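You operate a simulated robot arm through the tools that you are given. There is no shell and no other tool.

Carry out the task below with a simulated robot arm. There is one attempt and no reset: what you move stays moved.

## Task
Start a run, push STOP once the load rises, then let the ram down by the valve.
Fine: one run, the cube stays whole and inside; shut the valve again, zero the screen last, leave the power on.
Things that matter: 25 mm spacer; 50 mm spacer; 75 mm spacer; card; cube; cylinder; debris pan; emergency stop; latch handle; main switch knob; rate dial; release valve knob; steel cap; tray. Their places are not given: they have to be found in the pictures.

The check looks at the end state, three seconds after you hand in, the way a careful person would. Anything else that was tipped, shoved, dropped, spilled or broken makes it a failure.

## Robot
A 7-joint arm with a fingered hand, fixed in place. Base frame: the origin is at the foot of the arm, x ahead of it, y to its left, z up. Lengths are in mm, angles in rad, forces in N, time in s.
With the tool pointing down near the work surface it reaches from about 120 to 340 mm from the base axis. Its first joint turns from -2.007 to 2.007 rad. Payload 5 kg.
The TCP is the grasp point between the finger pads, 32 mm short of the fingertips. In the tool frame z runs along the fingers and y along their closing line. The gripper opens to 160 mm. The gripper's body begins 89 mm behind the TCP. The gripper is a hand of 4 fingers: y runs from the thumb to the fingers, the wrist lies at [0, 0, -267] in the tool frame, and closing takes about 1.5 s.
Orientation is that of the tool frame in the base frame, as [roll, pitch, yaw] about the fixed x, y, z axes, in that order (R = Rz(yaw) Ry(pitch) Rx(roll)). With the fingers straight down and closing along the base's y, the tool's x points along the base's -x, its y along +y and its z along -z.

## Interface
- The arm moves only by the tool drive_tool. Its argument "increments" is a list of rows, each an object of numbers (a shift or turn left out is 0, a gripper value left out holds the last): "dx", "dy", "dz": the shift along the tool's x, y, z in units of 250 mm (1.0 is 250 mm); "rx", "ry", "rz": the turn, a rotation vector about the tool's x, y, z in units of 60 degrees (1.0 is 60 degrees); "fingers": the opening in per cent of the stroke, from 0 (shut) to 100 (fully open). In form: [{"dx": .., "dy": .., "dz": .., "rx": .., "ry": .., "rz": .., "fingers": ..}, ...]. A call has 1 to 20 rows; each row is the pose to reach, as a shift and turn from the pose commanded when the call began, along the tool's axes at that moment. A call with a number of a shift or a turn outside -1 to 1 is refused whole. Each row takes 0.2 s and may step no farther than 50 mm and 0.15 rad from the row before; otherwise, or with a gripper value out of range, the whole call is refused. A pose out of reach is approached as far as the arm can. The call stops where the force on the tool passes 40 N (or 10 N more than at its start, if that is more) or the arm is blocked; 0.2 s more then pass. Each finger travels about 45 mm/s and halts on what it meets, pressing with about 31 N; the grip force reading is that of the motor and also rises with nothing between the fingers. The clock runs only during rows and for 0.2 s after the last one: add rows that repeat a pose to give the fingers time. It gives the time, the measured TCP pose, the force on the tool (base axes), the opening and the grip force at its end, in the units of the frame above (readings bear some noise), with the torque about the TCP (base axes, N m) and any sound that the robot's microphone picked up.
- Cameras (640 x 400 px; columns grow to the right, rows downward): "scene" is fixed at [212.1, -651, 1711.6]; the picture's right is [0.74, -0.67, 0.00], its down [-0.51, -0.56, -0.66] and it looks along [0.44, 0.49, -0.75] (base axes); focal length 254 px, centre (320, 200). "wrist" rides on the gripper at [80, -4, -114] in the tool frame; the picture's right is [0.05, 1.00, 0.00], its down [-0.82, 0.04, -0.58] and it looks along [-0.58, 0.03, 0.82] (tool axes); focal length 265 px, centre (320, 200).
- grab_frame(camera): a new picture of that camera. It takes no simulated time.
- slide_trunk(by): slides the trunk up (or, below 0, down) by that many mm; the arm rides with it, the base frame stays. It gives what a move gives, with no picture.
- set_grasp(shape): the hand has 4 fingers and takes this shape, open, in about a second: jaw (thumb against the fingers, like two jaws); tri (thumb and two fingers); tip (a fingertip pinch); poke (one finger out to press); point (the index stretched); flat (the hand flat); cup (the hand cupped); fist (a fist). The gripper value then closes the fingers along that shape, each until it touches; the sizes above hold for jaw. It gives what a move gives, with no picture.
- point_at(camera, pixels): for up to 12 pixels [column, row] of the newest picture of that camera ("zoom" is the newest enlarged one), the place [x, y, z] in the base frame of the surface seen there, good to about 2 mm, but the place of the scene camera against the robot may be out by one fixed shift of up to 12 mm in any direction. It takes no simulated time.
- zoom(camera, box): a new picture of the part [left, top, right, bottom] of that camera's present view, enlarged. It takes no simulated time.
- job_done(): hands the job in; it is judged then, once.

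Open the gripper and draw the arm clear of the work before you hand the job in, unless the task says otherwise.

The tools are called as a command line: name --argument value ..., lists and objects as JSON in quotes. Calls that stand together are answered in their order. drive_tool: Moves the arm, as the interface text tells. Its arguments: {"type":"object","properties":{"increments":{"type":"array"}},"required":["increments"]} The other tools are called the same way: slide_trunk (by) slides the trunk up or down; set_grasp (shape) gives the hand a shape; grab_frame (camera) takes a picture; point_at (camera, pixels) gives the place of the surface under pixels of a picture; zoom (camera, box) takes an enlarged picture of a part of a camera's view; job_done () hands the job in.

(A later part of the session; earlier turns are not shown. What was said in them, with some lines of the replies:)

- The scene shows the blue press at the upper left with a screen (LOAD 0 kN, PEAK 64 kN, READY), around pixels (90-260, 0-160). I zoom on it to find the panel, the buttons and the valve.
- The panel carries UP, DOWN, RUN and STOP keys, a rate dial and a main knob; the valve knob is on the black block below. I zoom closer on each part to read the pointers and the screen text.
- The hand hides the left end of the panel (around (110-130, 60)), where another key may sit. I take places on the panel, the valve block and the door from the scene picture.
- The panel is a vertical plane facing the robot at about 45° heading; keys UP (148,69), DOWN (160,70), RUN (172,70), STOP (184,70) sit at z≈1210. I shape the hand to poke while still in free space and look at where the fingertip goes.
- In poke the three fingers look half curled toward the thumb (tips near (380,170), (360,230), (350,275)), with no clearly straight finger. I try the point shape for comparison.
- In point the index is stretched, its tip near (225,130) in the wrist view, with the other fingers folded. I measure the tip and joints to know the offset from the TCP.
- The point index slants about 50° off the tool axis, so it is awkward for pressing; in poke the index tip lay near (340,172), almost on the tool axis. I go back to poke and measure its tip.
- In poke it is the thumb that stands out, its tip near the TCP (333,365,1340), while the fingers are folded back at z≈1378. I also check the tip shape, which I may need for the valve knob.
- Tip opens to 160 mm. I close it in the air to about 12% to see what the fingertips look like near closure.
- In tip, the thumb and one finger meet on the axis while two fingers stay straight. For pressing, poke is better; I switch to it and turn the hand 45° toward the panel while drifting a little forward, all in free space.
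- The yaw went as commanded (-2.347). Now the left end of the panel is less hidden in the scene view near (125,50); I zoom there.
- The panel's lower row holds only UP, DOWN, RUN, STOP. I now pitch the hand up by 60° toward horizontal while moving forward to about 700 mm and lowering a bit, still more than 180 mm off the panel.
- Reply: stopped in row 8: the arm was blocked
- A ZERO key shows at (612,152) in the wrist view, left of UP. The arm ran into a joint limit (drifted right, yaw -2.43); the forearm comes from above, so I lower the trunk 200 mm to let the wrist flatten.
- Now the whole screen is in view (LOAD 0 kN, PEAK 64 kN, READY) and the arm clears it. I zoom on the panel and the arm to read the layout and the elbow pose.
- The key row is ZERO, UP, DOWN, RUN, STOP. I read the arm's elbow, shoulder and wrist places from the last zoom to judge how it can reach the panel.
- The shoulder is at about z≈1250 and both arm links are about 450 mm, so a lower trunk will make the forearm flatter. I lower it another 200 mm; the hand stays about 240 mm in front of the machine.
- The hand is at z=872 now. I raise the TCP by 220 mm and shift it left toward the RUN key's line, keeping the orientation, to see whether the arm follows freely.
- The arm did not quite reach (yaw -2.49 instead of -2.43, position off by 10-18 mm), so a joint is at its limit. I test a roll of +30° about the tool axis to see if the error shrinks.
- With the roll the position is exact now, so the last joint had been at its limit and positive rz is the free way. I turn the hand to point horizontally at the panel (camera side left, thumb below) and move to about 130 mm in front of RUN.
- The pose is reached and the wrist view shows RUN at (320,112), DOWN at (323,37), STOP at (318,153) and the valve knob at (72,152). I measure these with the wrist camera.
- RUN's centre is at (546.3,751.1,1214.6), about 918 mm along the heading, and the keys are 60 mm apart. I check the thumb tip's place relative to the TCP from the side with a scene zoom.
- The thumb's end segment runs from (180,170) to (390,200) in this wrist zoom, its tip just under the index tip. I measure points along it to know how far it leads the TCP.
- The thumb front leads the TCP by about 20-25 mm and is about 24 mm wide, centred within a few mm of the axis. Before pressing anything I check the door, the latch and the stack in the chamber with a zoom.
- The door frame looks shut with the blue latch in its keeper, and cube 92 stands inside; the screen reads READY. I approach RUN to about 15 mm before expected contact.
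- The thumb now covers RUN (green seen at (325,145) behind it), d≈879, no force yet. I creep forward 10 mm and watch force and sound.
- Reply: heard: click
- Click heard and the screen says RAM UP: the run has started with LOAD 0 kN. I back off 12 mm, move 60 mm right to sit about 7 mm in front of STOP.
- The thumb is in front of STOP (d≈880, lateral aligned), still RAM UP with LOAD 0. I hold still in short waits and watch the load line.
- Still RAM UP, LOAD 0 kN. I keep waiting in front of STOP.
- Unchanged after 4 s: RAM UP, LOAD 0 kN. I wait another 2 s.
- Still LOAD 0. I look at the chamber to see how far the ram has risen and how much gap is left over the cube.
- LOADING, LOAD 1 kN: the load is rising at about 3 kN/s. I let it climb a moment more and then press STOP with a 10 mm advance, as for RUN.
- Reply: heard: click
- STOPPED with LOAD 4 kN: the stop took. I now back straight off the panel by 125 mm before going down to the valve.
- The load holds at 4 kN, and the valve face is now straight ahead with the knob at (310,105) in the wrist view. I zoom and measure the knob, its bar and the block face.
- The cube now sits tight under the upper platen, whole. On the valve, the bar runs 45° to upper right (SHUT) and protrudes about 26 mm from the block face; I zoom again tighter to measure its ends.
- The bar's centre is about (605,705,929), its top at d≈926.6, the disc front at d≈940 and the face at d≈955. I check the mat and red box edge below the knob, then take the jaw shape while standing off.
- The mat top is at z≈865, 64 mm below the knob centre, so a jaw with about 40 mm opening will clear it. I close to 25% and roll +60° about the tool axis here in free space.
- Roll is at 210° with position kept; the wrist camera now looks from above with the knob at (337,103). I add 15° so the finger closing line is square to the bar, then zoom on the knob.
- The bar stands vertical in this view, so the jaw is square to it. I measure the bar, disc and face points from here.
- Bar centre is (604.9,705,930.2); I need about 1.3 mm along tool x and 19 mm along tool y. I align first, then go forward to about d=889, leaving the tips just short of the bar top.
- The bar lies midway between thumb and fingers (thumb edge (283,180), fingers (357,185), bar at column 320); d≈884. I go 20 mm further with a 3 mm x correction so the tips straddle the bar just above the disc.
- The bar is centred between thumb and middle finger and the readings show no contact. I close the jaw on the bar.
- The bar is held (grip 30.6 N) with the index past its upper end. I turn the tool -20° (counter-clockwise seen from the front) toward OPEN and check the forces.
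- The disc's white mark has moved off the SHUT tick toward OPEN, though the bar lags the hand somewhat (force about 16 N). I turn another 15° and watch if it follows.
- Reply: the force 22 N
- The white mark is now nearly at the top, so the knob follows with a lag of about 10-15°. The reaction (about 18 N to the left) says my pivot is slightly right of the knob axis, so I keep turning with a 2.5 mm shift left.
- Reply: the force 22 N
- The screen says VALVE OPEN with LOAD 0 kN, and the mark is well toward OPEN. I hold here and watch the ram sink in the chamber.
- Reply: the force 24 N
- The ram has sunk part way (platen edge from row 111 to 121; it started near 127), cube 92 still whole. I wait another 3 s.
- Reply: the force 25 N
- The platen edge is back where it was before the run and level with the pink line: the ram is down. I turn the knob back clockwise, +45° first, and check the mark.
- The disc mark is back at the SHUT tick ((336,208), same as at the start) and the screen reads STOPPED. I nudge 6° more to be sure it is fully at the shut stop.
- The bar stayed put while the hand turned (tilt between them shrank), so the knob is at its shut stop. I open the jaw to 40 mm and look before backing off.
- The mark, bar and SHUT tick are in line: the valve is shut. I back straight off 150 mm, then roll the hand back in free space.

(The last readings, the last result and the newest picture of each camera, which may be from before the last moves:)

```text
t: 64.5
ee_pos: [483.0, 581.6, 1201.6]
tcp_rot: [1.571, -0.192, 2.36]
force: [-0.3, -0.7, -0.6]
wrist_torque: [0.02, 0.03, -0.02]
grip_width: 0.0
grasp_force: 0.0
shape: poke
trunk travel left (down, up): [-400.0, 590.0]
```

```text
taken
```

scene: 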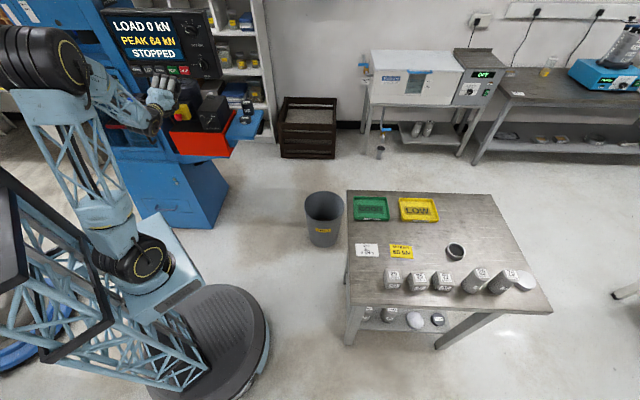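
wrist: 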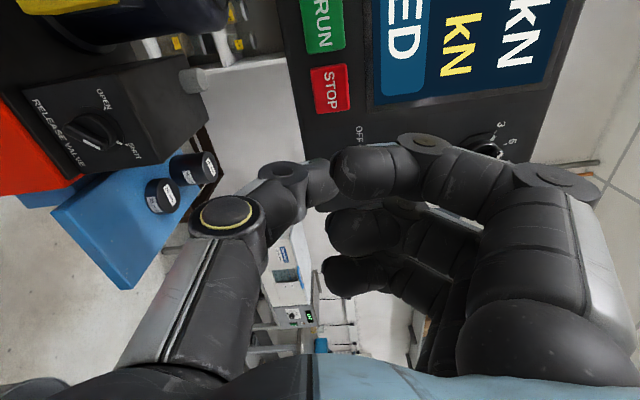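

The hand is back at panel height (ρ≈101°), well clear. I slide it about 247 mm left to stand in front of ZERO at d≈760 and take out the 11° of roll.

drive_tool --increments '[{"dx": 0.163, "dy": -0.025, "rz": -0.03}, {"dx": 0.326, "dy": -0.05, "rz": -0.061}, {"dx": 0.489, "dy": -0.075, "rz": -0.092}, {"dx": 0.652, "dy": -0.1, "rz": -0.122}, {"dx": 0.815, "dy": -0.125, "rz": -0.153}, {"dx": 0.978, "dy": -0.149, "rz": -0.183}, {"dx": 0.978, "dy": -0.149, "rz": -0.183}]'

grab_frame --camera "wrist"

zoom --camera "scene" --box '[80, 0, 240, 110]'

```text
t: 66.1
ee_pos: [307.9, 753.1, 1214.4]
tcp_rot: [1.57, 0.0, 2.362]
force: [0.2, 0.9, 0.0]
wrist_torque: [-0.04, -0.02, -0.04]
grip_width: 0.0
grasp_force: 0.0
shape: poke
trunk travel left (down, up): [-400.0, 590.0]
```

```text
taken
```

wrist: 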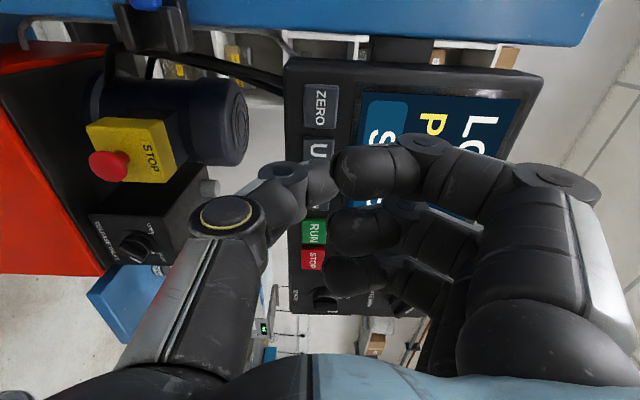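

```text
3.64 times, centred on (160, 55) of scene
```

zoom: 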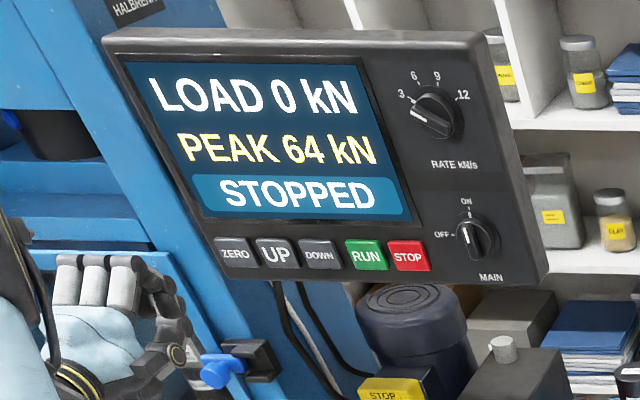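

ZERO shows at (320,106) in the wrist view, and the screen still reads STOPPED, PEAK 64 kN. I measure ZERO and UP from here.

point_at --camera "wrist" --pixels '[[320, 106], [310, 106], [330, 106], [320, 92], [320, 120], [318, 147], [295, 106], [345, 100], [110, 165], [150, 30], [300, 70]]'

zoom --camera "wrist" --box '[240, 40, 400, 200]'

```text
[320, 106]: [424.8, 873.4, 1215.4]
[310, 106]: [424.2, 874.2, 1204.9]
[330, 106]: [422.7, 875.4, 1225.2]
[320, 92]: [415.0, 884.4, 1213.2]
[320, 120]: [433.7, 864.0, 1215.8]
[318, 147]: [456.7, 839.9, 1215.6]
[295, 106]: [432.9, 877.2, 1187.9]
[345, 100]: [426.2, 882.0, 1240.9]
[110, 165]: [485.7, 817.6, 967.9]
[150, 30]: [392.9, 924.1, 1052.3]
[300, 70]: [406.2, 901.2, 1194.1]
```

```text
2.50 times, centred on (320, 120) of wrist
```

zoom: 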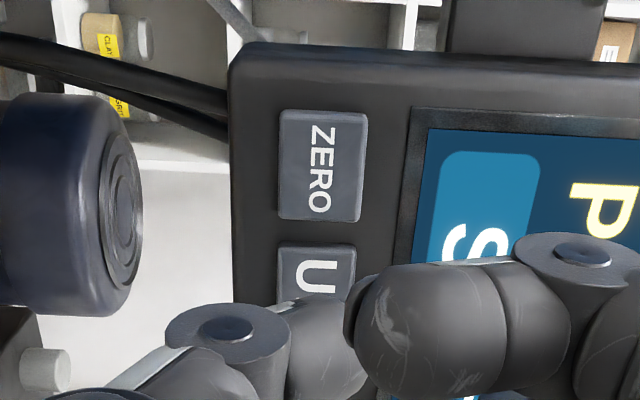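

ZERO's centre is (424.5,873.8,1215), needing 2 mm left and 3 mm down. I check the depth of the blue column beside the panel before moving in.

point_at --camera "wrist" --pixels '[[320, 15], [400, 20], [250, 15], [200, 25], [420, 45]]'

drive_tool --increments '[{"dx": 0.008, "dy": -0.012, "dz": 0.12}, {"dx": 0.008, "dy": -0.012, "dz": 0.24}, {"dx": 0.008, "dy": -0.012, "dz": 0.36}, {"dx": 0.008, "dy": -0.012, "dz": 0.44}, {"dx": 0.008, "dy": -0.012, "dz": 0.5}]'

grab_frame --camera "wrist"

zoom --camera "scene" --box '[80, 30, 190, 100]'

```text
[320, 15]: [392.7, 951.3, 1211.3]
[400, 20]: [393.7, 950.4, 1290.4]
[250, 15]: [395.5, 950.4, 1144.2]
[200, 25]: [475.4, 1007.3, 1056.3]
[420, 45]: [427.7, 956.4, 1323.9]
```

```text
t: 67.3
ee_pos: [394.2, 845.2, 1207.6]
tcp_rot: [1.571, -0.002, 2.361]
force: [0.0, 0.1, -0.5]
wrist_torque: [0.03, 0.02, -0.02]
grip_width: 0.0
grasp_force: 0.0
shape: poke
trunk travel left (down, up): [-400.0, 590.0]
```

```text
taken
```

wrist: 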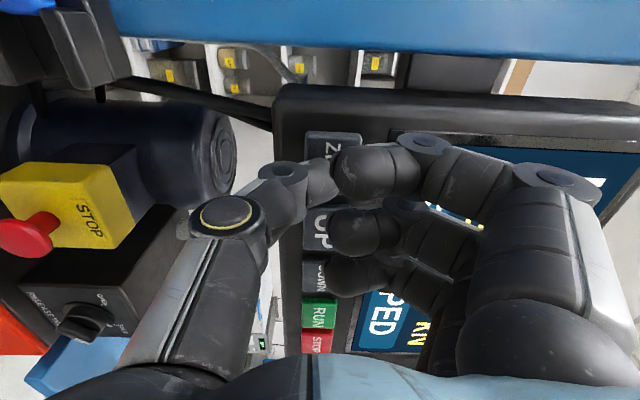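

```text
5.71 times, centred on (135, 65) of scene
```

zoom: 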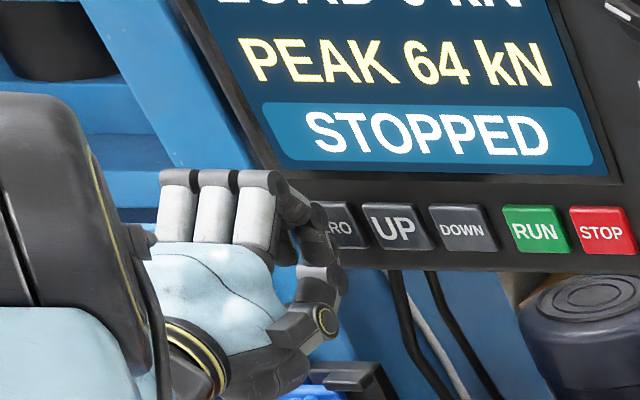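

The thumb is in front of ZERO at d≈878, laterally within 2 mm. I press forward 12 mm in small steps.

drive_tool --increments '[{"dz": 0.012}, {"dz": 0.024}, {"dz": 0.032}, {"dz": 0.04}, {"dz": 0.046}]'

zoom --camera "scene" --box '[90, 0, 240, 94]'

```text
t: 68.5
ee_pos: [403.6, 853.0, 1208.4]
tcp_rot: [1.57, -0.003, 2.362]
force: [-5.0, -7.7, -3.4]
wrist_torque: [-0.02, 0.05, -0.11]
grip_width: 0.1
grasp_force: 0.0
shape: poke
trunk travel left (down, up): [-400.0, 590.0]
heard: click
```

```text
4.26 times, centred on (165, 47) of scene
```

zoom: 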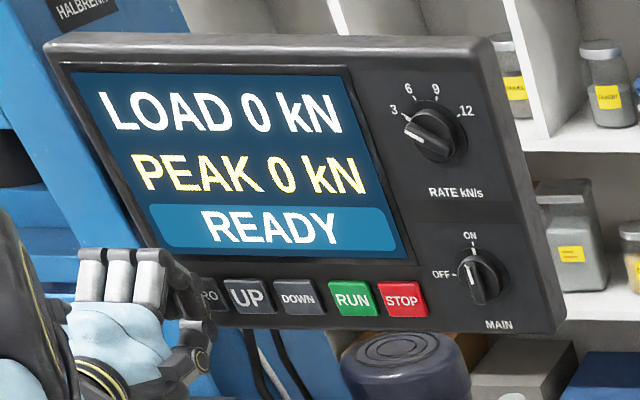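

Click heard; the screen shows LOAD 0, PEAK 0 kN, READY. I back straight off 160 mm, then open the hand away from the machine.

drive_tool --increments '[{"dz": -0.06}, {"dz": -0.18}, {"dz": -0.34}, {"dz": -0.5}, {"dz": -0.66}]'

grab_frame --camera "scene"

zoom --camera "scene" --box '[180, 50, 240, 135]'

```text
t: 69.7
ee_pos: [286.6, 736.2, 1209.4]
tcp_rot: [1.571, -0.002, 2.36]
force: [0.6, 0.8, -0.5]
wrist_torque: [-0.02, -0.01, -0.02]
grip_width: 0.2
grasp_force: 0.0
shape: poke
trunk travel left (down, up): [-400.0, 590.0]
```

```text
taken
```

scene: 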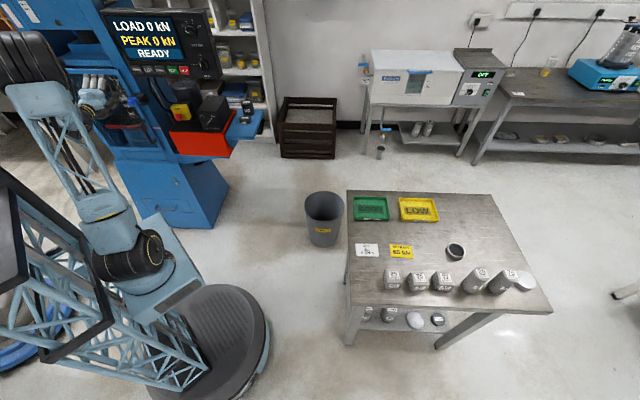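

```text
4.71 times, centred on (210, 92) of scene
```

zoom: 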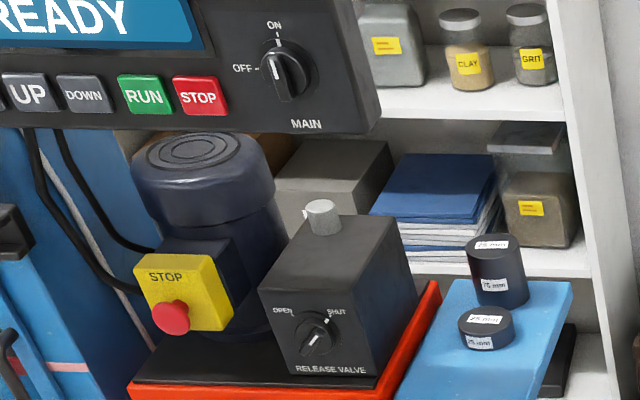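

READY holds, the main knob is at ON and the valve at SHUT. I draw the arm right and back, away from the machine front, and open the hand.

drive_tool --increments '[{"dx": -0.16, "dz": -0.05}, {"dx": -0.32, "dz": -0.1}, {"dx": -0.48, "dz": -0.15}, {"dx": -0.64, "dz": -0.2}, {"dx": -0.8, "dz": -0.25}]'

set_grasp --shape "jaw"

grab_frame --camera "scene"

zoom --camera "scene" --box '[80, 0, 240, 140]'

zoom --camera "scene" --box '[198, 108, 222, 126]'

```text
t: 70.9
ee_pos: [384.3, 552.8, 1209.3]
tcp_rot: [1.568, -0.001, 2.361]
force: [0.6, 0.1, -0.5]
wrist_torque: [-0.04, -0.01, -0.02]
grip_width: 0.1
grasp_force: 0.1
shape: poke
trunk travel left (down, up): [-400.0, 590.0]
```

```text
t: 71.8
ee_pos: [383.9, 553.0, 1208.9]
tcp_rot: [1.572, 0.0, 2.363]
force: [-0.1, 0.1, -0.2]
wrist_torque: [0.03, 0.02, 0.02]
grip_width: 160.1
grasp_force: 0.0
shape: jaw
trunk travel left (down, up): [-400.0, 590.0]
```

```text
taken
```

scene: 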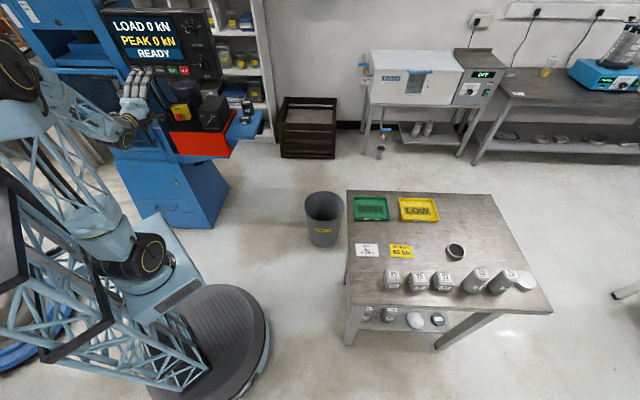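

```text
2.86 times, centred on (160, 70) of scene
```

zoom: 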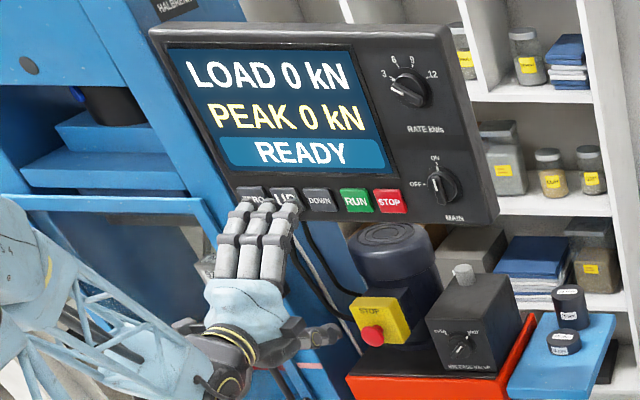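

```text
16.00 times, centred on (210, 117) of scene
```

zoom: 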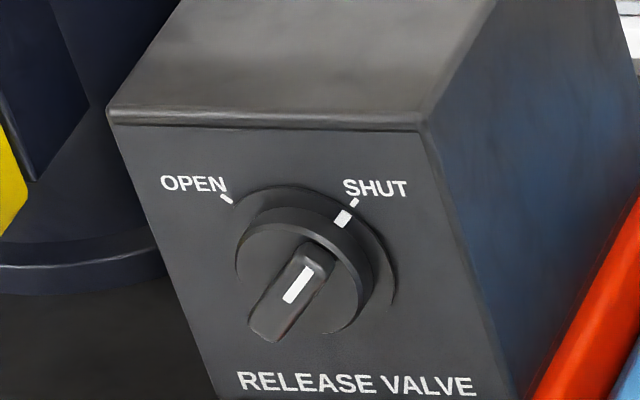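

Valve is at SHUT and the screen reads zero and READY; the hand is open, 220 mm off the panel. I move it further right and back for clearance and for a last look at the chamber.

drive_tool --increments '[{"dx": -0.15, "dz": -0.08}, {"dx": -0.3, "dz": -0.16}, {"dx": -0.45, "dz": -0.24}, {"dx": -0.6, "dz": -0.32}]'

zoom --camera "scene" --box '[80, 50, 180, 150]'

grab_frame --camera "scene"

```text
t: 72.8
ee_pos: [458.8, 415.7, 1230.0]
tcp_rot: [1.572, 0.0, 2.364]
force: [-0.2, -0.1, -0.5]
wrist_torque: [0.01, 0.0, 0.01]
grip_width: 160.0
grasp_force: 0.1
shape: jaw
out of reach, approached as far as the arm can: row 3, 4
trunk travel left (down, up): [-400.0, 590.0]
```

```text
4.00 times, centred on (130, 100) of scene
```

zoom: 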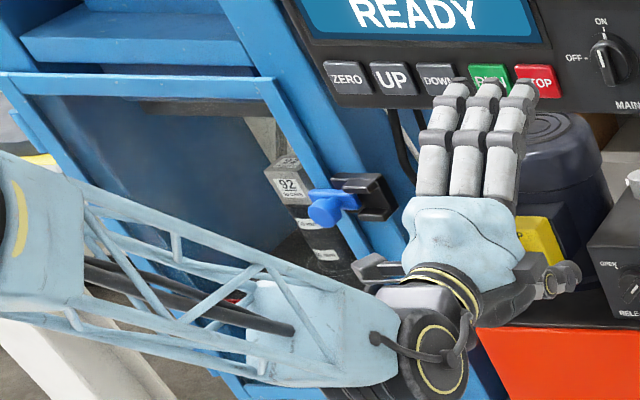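

```text
taken
```

scene: 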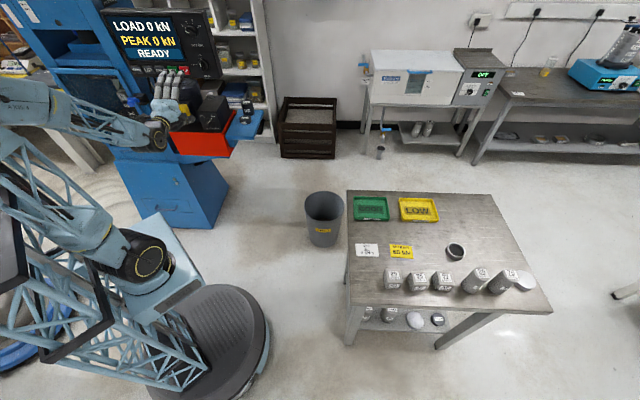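

The cube 92 stands whole on its spacers with the ram down, the latch is untouched, the screen shows LOAD 0, PEAK 0, READY, and the hand is open and clear. I hand the job in.

job_done

```text
The job is handed in.
```

The job is done and handed in; I don't have the check's result.

- **Run:** I pressed RUN once. I pushed STOP as the load began to rise, and it held at 4 kN.
- **Ram:** I opened the release valve, the load fell to 0 and the ram sank back to where it started. The valve is shut again.
- **Screen:** I pressed ZERO last. It reads LOAD 0 kN, PEAK 0 kN, READY, with the main switch at ON.
- **Cube:** Cube 92 is whole and still inside on its spacers. I didn't touch the door latch.

The rate dial was at 3 kN/s and I left it there. The hand is open and clear of the machine.
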